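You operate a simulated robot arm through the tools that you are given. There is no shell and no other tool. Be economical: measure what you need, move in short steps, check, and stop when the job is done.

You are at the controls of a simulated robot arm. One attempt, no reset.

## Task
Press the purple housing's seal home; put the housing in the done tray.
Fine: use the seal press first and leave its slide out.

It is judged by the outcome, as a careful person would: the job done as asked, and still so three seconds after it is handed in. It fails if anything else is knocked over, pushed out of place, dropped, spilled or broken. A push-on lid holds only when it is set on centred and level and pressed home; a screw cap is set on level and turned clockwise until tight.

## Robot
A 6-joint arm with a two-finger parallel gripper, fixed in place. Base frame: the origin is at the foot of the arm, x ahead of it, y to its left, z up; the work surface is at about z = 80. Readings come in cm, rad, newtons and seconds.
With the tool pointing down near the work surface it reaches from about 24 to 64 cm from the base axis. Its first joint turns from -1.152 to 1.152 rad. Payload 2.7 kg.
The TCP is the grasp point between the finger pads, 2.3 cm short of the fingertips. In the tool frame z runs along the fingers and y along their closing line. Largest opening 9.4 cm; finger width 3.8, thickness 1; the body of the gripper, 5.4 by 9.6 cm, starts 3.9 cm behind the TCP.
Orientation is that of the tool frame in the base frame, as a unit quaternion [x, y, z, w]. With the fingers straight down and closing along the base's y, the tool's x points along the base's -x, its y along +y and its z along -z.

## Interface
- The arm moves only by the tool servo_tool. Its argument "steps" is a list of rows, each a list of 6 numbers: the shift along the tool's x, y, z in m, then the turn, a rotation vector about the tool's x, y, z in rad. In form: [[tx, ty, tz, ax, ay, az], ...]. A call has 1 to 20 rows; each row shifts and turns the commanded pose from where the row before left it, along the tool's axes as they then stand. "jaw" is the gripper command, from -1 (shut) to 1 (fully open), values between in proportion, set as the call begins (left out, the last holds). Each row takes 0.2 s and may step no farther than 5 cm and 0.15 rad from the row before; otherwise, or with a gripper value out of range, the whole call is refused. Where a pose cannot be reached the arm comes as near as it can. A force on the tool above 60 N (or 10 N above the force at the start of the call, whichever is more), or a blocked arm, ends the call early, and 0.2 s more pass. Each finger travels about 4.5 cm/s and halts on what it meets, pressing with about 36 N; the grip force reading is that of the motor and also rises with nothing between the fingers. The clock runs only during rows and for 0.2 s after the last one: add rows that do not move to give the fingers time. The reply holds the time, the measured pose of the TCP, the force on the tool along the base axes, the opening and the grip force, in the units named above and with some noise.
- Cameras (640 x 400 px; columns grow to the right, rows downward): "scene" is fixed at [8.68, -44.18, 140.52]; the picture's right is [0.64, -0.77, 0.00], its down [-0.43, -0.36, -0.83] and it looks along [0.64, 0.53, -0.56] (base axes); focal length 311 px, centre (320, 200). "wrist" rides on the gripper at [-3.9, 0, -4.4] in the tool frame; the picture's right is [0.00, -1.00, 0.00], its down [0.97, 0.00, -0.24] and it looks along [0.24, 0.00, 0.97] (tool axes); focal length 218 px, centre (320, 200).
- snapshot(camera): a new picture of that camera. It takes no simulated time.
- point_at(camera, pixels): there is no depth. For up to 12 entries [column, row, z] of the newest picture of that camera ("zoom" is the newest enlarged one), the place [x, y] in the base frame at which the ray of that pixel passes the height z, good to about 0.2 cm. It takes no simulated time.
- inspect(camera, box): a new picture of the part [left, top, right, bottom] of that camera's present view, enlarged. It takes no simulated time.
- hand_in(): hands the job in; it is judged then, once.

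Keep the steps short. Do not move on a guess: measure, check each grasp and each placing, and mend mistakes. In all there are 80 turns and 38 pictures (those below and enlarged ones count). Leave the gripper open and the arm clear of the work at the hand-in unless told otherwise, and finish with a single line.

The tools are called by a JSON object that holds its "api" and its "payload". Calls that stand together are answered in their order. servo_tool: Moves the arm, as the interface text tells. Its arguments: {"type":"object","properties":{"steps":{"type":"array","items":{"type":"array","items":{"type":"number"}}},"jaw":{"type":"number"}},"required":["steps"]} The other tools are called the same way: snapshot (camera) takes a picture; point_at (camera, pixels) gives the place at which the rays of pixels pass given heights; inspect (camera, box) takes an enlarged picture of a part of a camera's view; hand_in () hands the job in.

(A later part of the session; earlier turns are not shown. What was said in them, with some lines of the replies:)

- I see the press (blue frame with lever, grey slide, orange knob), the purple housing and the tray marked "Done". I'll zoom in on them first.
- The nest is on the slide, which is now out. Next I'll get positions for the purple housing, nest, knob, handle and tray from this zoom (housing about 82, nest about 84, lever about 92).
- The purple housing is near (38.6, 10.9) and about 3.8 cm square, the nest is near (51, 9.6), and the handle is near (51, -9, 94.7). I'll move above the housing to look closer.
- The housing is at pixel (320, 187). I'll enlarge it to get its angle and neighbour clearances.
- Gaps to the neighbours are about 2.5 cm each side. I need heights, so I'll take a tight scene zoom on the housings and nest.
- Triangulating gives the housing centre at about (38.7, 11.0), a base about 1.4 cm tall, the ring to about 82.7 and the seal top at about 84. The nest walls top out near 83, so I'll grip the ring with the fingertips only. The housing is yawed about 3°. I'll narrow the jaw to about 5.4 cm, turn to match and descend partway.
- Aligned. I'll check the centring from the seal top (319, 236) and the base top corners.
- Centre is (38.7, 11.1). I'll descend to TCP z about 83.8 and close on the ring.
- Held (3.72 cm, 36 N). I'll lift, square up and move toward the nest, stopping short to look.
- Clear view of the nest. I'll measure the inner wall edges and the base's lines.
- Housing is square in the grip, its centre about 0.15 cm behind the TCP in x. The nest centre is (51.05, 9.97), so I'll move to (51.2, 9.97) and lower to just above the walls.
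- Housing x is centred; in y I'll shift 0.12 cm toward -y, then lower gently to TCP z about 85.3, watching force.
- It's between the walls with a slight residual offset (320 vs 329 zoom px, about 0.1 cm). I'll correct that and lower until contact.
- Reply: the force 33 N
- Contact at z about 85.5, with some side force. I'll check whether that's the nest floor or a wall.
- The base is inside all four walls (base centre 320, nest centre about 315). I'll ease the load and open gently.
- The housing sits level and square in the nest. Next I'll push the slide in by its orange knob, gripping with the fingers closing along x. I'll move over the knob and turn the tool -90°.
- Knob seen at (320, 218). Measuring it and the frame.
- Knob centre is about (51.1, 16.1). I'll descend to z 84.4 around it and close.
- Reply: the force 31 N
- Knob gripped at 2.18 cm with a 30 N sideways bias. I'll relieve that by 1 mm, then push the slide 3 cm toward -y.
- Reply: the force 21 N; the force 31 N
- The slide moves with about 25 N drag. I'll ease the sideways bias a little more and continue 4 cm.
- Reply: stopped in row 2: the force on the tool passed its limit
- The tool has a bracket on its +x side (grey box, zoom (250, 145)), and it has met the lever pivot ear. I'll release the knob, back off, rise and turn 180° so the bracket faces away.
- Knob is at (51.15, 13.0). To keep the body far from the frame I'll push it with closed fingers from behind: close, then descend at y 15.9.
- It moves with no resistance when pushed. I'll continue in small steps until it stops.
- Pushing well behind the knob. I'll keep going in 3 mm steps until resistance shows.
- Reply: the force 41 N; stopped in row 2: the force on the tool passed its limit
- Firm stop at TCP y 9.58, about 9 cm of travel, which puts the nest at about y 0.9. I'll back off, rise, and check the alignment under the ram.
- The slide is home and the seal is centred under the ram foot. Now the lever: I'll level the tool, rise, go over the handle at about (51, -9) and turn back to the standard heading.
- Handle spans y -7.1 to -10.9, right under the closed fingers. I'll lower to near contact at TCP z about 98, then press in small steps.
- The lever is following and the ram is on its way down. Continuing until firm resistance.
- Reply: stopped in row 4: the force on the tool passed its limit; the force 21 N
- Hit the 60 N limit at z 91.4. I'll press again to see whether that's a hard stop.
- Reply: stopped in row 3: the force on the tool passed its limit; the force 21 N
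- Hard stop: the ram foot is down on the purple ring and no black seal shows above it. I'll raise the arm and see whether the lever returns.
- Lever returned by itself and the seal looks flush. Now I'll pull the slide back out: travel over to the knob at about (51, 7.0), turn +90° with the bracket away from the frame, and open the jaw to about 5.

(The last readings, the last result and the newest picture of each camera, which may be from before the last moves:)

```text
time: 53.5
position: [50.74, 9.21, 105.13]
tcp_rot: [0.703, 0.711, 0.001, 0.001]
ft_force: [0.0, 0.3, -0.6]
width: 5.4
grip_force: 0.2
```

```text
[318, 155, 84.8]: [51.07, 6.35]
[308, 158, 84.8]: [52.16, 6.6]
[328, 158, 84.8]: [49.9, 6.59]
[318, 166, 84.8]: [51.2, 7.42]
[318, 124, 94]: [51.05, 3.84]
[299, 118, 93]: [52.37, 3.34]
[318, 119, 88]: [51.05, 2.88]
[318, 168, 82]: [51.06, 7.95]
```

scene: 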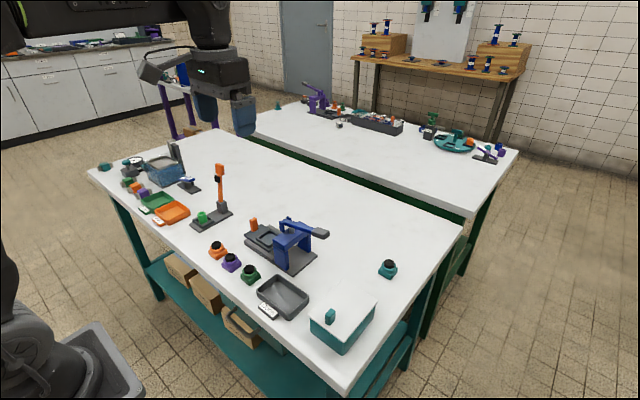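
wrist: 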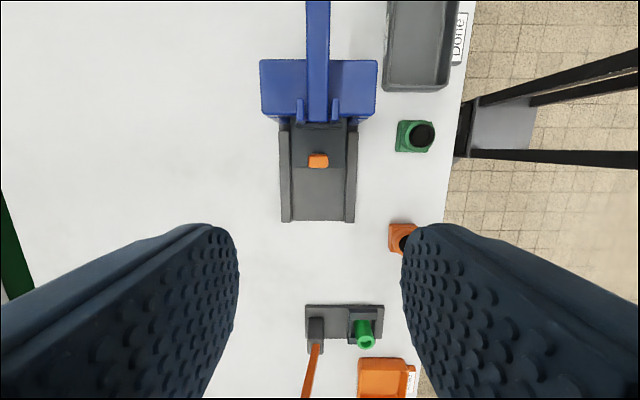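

Knob centre (51.05, 6.95); lever end at y 3.8. I'll descend at y 8.3 so the body clears the frame by about 2 cm, then close.

{"api": "servo_tool", "payload": {"steps": [[-0.004, 0.0025, 0.04, 0, 0, 0.011], [-0.005, 0, 0.04, 0, 0, 0], [0, 0, 0.04, 0, 0, 0], [0, 0, 0.04, 0, 0, 0], [0, 0, 0.03, 0, 0, 0], [0, 0, 0.017, 0, 0, 0], [0, 0, 0, 0, 0, 0]]}}

{"api": "servo_tool", "payload": {"steps": [[0, 0, 0, 0, 0, 0], [0, 0, 0, 0, 0, 0], [0, 0, 0, 0, 0, 0], [0, 0, 0, 0, 0, 0], [0, 0, 0, 0, 0, 0]], "jaw": -1}}

```text
time: 55.1
position: [51.18, 8.47, 84.37]
tcp_rot: [0.707, 0.707, 0.0, 0.001]
ft_force: [-1.1, -0.6, 0.2]
width: 5.39
grip_force: 0.1
```

```text
time: 56.3
position: [51.02, 8.51, 84.36]
tcp_rot: [0.707, 0.707, -0.001, 0.0]
ft_force: [-17.8, -0.1, 5.3]
width: 2.19
grip_force: 44.8
```

Gripped at 2.19 cm. I'll relieve the sideways bias by 1 mm and pull +y in small steps.

{"api": "servo_tool", "payload": {"steps": [[0, -0.001, 0, 0, 0, 0], [0.005, 0, 0, 0, 0, 0], [0.005, 0, 0, 0, 0, 0], [0.005, 0, 0, 0, 0, 0], [0.005, 0, 0, 0, 0, 0], [0.005, 0, 0, 0, 0, 0], [0.005, 0, 0, 0, 0, 0], [0, 0, 0, 0, 0, 0]]}}

{"api": "servo_tool", "payload": {"steps": [[0.005, 0, 0, 0, 0, 0], [0.005, 0, 0, 0, 0, 0], [0.005, 0, 0, 0, 0, 0], [0.005, 0, 0, 0, 0, 0], [0.005, 0, 0, 0, 0, 0], [0.005, 0, 0, 0, 0, 0], [0, 0, 0, 0, 0, 0]]}}

```text
time: 58.1
position: [51.03, 11.39, 84.33]
tcp_rot: [0.707, 0.707, -0.001, 0.001]
ft_force: [5.3, -0.9, -23.3]
width: 2.2
grip_force: 44.7
```

```text
time: 59.7
position: [50.97, 14.45, 84.4]
tcp_rot: [0.707, 0.707, -0.001, 0.0]
ft_force: [-4.4, 0.3, -21.6]
width: 2.19
grip_force: 44.8
```

{"api": "servo_tool", "payload": {"steps": [[0.005, 0, 0, 0, 0, 0], [0.005, 0, 0, 0, 0, 0], [0.005, 0, 0, 0, 0, 0], [0.005, 0, 0, 0, 0, 0], [0.005, 0, 0, 0, 0, 0], [0.003, 0, 0, 0, 0, 0], [0.002, 0, 0, 0, 0, 0], [0.002, 0, 0, 0, 0, 0], [0, 0, 0, 0, 0, 0]]}}

```text
time: 61.7
position: [50.98, 17.54, 84.28]
tcp_rot: [0.707, 0.707, -0.001, 0.0]
ft_force: [-3.8, -0.1, -17.7]
width: 2.19
grip_force: 45.0
```

{"api": "servo_tool", "payload": {"steps": [[0.002, 0, 0, 0, 0, 0], [0.001, 0, 0, 0, 0, 0], [0, 0, 0, 0, 0, 0]]}}

```text
time: 62.5
position: [51.0, 17.91, 84.52]
tcp_rot: [0.707, 0.707, -0.001, 0.0]
ft_force: [1.3, -0.9, -11.3]
width: 2.2
grip_force: 45.3
```

The slide is out, at or just past where it began. I'll release, rise, turn back and move to look at the housing.

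{"api": "servo_tool", "payload": {"steps": [[0, 0, 0, 0, 0, 0], [0, 0, 0, 0, 0, 0], [0, 0, 0, 0, 0, 0], [0, 0, 0, 0, 0, 0], [0, 0, -0.03, 0, 0, 0], [0, 0, -0.04, 0, 0, 0], [0, 0, -0.04, 0, 0, 0], [0, 0, 0, 0, 0, 0]], "jaw": 0.15}}

{"api": "servo_tool", "payload": {"steps": [[0, 0, 0, 0, 0, -0.15], [0, 0, 0, 0, 0, -0.15], [0, 0, 0, 0, 0, -0.15], [0, 0, 0, 0, 0, -0.15], [0, 0, 0, 0, 0, -0.15], [0, 0, 0, 0, 0, -0.15], [0, 0, 0, 0, 0, -0.15], [0, 0, 0, 0, 0, -0.15], [0, 0, 0, 0, 0, -0.15], [0, 0, 0, 0, 0, -0.15], [0, 0, 0, 0, 0, -0.0708], [0.016, -0.026, 0, 0, 0, 0], [0.016, -0.026, 0, 0, 0, 0], [0.014, -0.026, 0, 0, 0, 0], [0, 0, 0, 0, 0, 0]]}}

{"api": "snapshot", "payload": {"camera": "wrist"}}

```text
time: 64.3
position: [50.76, 17.72, 95.32]
tcp_rot: [0.707, 0.707, 0.0, 0.001]
ft_force: [-0.2, -0.5, 0.8]
width: 5.42
grip_force: 0.1
```

```text
time: 67.5
position: [46.38, 10.22, 95.26]
tcp_rot: [-0.001, 1.0, -0.001, 0.001]
ft_force: [0.3, -1.0, 0.0]
width: 5.38
grip_force: 0.1
```

```text
4 pictures are left
```

wrist: 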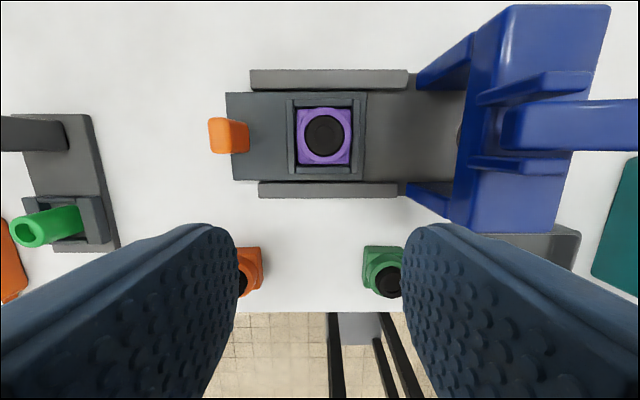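

{"api": "point_at", "payload": {"camera": "wrist", "pixels": [[298, 136, 84.2], [353, 136, 84.2], [325, 136, 84.2], [325, 108, 84.2], [325, 163, 84.2], [296, 111, 82.9], [353, 108, 82.9], [225, 93, 81.5], [366, 93, 81.5]]}}

```text
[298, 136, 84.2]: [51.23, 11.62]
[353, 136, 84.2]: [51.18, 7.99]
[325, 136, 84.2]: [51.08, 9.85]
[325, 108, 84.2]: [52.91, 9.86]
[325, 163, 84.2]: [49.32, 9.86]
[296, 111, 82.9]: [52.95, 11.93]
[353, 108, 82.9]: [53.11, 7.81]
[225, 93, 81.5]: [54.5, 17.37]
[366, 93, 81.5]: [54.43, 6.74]
```

Housing centre (51.1, 9.85), slide at its starting place. I'll descend over it to z 85.4 and grip the ring as before.

{"api": "servo_tool", "payload": {"steps": [[-0.024, -0.0037, 0, 0, 0, 0], [-0.024, 0, 0, 0, 0, 0], [0, 0, 0.03, 0, 0, 0], [0, 0, 0.04, 0, 0, 0], [0, 0, 0.02, 0, 0, 0], [0, 0, 0.0085, 0, 0, 0], [0, 0, 0, 0, 0, 0]]}}

{"api": "servo_tool", "payload": {"steps": [[0, 0, 0, 0, 0, 0], [0, 0, 0, 0, 0, 0], [0, 0, 0, 0, 0, 0], [0, 0, 0, 0, 0, 0]], "jaw": -1}}

```text
time: 69.1
position: [51.08, 9.77, 85.42]
tcp_rot: [0.001, 1.0, -0.001, 0.001]
ft_force: [1.0, 0.0, -0.6]
width: 5.4
grip_force: 0.1
```

```text
time: 70.1
position: [51.01, 9.89, 85.49]
tcp_rot: [0.001, 1.0, 0.0, -0.001]
ft_force: [0.5, -0.1, 0.1]
width: 3.74
grip_force: 36.1
```

Held at 3.74 cm. Lifting straight up, then moving in x first and then y to above the Done tray (about (40, -7)).

{"api": "servo_tool", "payload": {"steps": [[0, 0, -0.015, 0, 0, 0], [0, 0, -0.03, 0, 0, 0], [0, 0, -0.04, 0, 0, 0], [0, 0, -0.03, 0, 0, 0], [0.04, 0, 0, 0, 0, 0], [0.04, 0, 0, 0, 0, 0], [0.028, 0, 0, 0, 0, 0], [0, -0.03, 0, 0, 0, 0], [0, -0.04, 0, 0, 0, 0], [0, -0.04, 0, 0, 0, 0], [0, -0.04, 0, 0, 0, 0], [0, -0.018, 0, 0, 0, 0], [0, 0, 0, 0, 0, 0]]}}

{"api": "snapshot", "payload": {"camera": "wrist"}}

```text
time: 72.9
position: [40.3, -7.02, 97.16]
tcp_rot: [0.0, 1.0, -0.002, 0.001]
ft_force: [0.9, 0.1, -0.9]
width: 3.73
grip_force: 36.1
```

```text
3 pictures are left
```

wrist: 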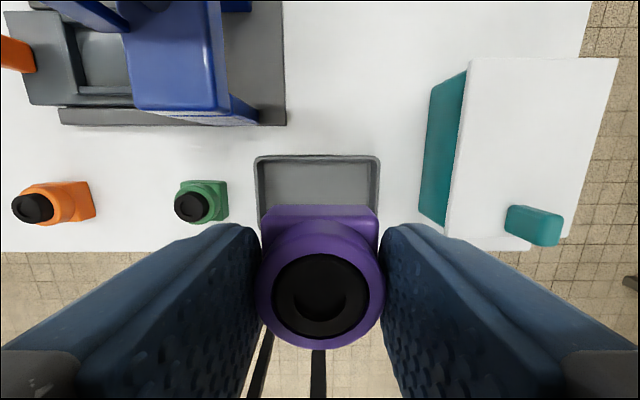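

The seal now sits down in the ring, and the tray is ahead and below. Measuring the tray rim.

{"api": "point_at", "payload": {"camera": "wrist", "pixels": [[318, 156, 82], [255, 165, 82], [381, 165, 82], [260, 215, 82], [440, 215, 86]]}}

```text
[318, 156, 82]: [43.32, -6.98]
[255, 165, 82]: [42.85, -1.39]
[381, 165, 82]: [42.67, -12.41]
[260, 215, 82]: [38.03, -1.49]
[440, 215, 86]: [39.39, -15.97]
```

Tray centre is (39.95, -6.9). I'll lower to about z 85, then gently until contact.

{"api": "servo_tool", "payload": {"steps": [[0.002, 0, 0.03, 0, 0, 0], [0, 0, 0.04, 0, 0, 0], [0, 0, 0.03, 0, 0, 0], [0, 0, 0.02, 0, 0, 0], [0, 0, 0, 0, 0, 0]]}}

{"api": "servo_tool", "payload": {"steps": [[0, 0, 0.002, 0, 0, 0], [0, 0, 0.002, 0, 0, 0], [0, 0, 0.001, 0, 0, 0], [0, 0, 0, 0, 0, 0]]}}

```text
time: 74.1
position: [40.18, -7.04, 84.99]
tcp_rot: [0.0, 1.0, -0.001, 0.0]
ft_force: [-0.8, 1.0, -2.1]
width: 3.72
grip_force: 36.2
```

```text
time: 75.1
position: [40.25, -7.13, 84.48]
tcp_rot: [0.001, 1.0, -0.001, 0.001]
ft_force: [-0.2, -0.3, -1.0]
width: 3.71
grip_force: 35.7
```

{"api": "servo_tool", "payload": {"steps": [[0, 0, 0.001, 0, 0, 0], [0, 0, 0.001, 0, 0, 0], [0, 0, 0, 0, 0, 0]]}}

```text
time: 75.9
position: [40.14, -7.19, 84.36]
tcp_rot: [0.002, 1.0, -0.001, -0.001]
ft_force: [-0.6, 0.7, -1.5]
width: 3.7
grip_force: 35.8
```

{"api": "servo_tool", "payload": {"steps": [[0, 0, 0.001, 0, 0, 0], [0, 0, 0.001, 0, 0, 0], [0, 0, 0, 0, 0, 0]]}}

```text
time: 76.7
position: [40.19, -7.12, 84.19]
tcp_rot: [0.001, 1.0, 0.0, 0.001]
ft_force: [-0.2, -0.4, -1.4]
width: 3.71
grip_force: 36.9
```

{"api": "servo_tool", "payload": {"steps": [[0, 0, 0.001, 0, 0, 0], [0, 0, 0.001, 0, 0, 0], [0, 0, 0, 0, 0, 0]]}}

```text
time: 77.5
position: [40.09, -7.19, 84.01]
tcp_rot: [0.0, 1.0, -0.002, 0.001]
ft_force: [-2.0, 0.2, 7.5]
width: 3.77
grip_force: 36.1
```

Contact (7.5 N up) at z 84.0. I'll open the jaw and retreat upward.

{"api": "servo_tool", "payload": {"steps": [[0, 0, 0, 0, 0, 0], [0, 0, 0, 0, 0, 0], [0, 0, 0, 0, 0, 0], [0, 0, 0, 0, 0, 0]], "jaw": 0.2}}

{"api": "servo_tool", "payload": {"steps": [[0, 0, -0.02, 0, 0, 0], [0, 0, -0.04, 0, 0, 0], [0, 0, -0.04, 0, 0, 0], [0, 0.01, -0.04, 0, 0, 0], [0, 0.02, -0.04, 0, 0, 0], [0, 0.02, -0.04, 0, 0, 0], [0, 0, 0, 0, 0, 0], [0, 0, 0, 0, 0, 0]]}}

{"api": "snapshot", "payload": {"camera": "wrist"}}

{"api": "inspect", "payload": {"camera": "scene", "box": [190, 200, 350, 330]}}

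```text
time: 78.5
position: [40.21, -7.03, 83.99]
tcp_rot: [0.002, 1.0, -0.001, 0.001]
ft_force: [-0.6, -0.3, -0.8]
width: 5.66
grip_force: 0.0
```

```text
time: 80.3
position: [40.19, -1.9, 106.1]
tcp_rot: [0.001, 1.0, -0.001, 0.001]
ft_force: [0.4, 0.0, -0.1]
width: 5.64
grip_force: 0.1
```

```text
2 pictures are left
```

wrist: 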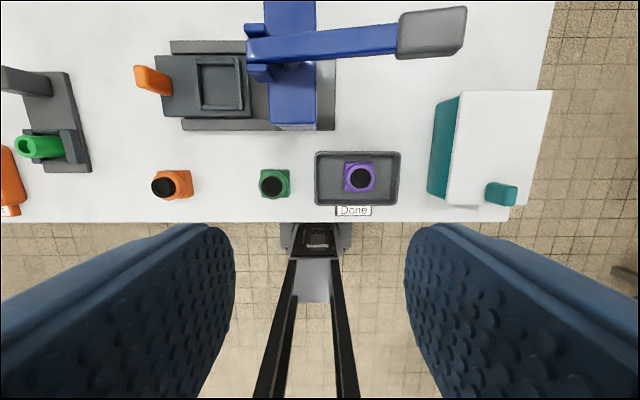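

```text
3.08 times, centred on (270, 265) of scene
```

zoom: 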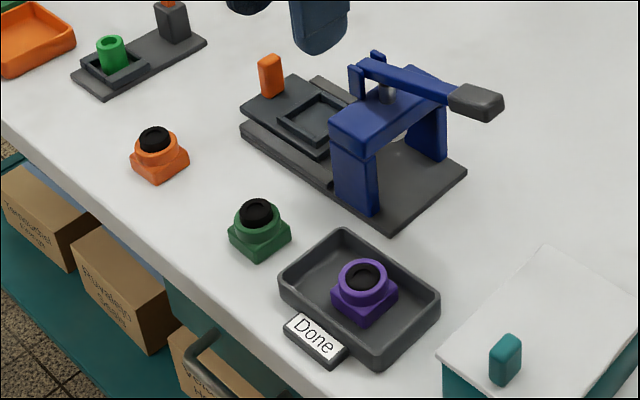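

The housing stands upright in the Done tray with its seal below the ring edge. The slide is out, the lever is up, and nothing else has moved. I'll open fully, clear the area and hand in.

{"api": "servo_tool", "payload": {"steps": [[0, 0, -0.04, 0, 0, 0], [0, 0, -0.04, 0, 0, 0], [0, 0, 0, 0, 0, 0], [0, 0, 0, 0, 0, 0]], "jaw": 1}}

{"api": "hand_in", "payload": {}}

```text
time: 81.3
position: [40.06, -2.03, 114.14]
tcp_rot: [0.001, 1.0, -0.001, 0.001]
ft_force: [-0.3, 0.1, -0.7]
width: 9.4
grip_force: 0.0
```

```text
The job is handed in.
```

The purple housing's seal is pressed home and the housing is in the Done tray, with the press slide left out; the gripper bracket bumped the lever pivot once during the first push, with no visible effect.
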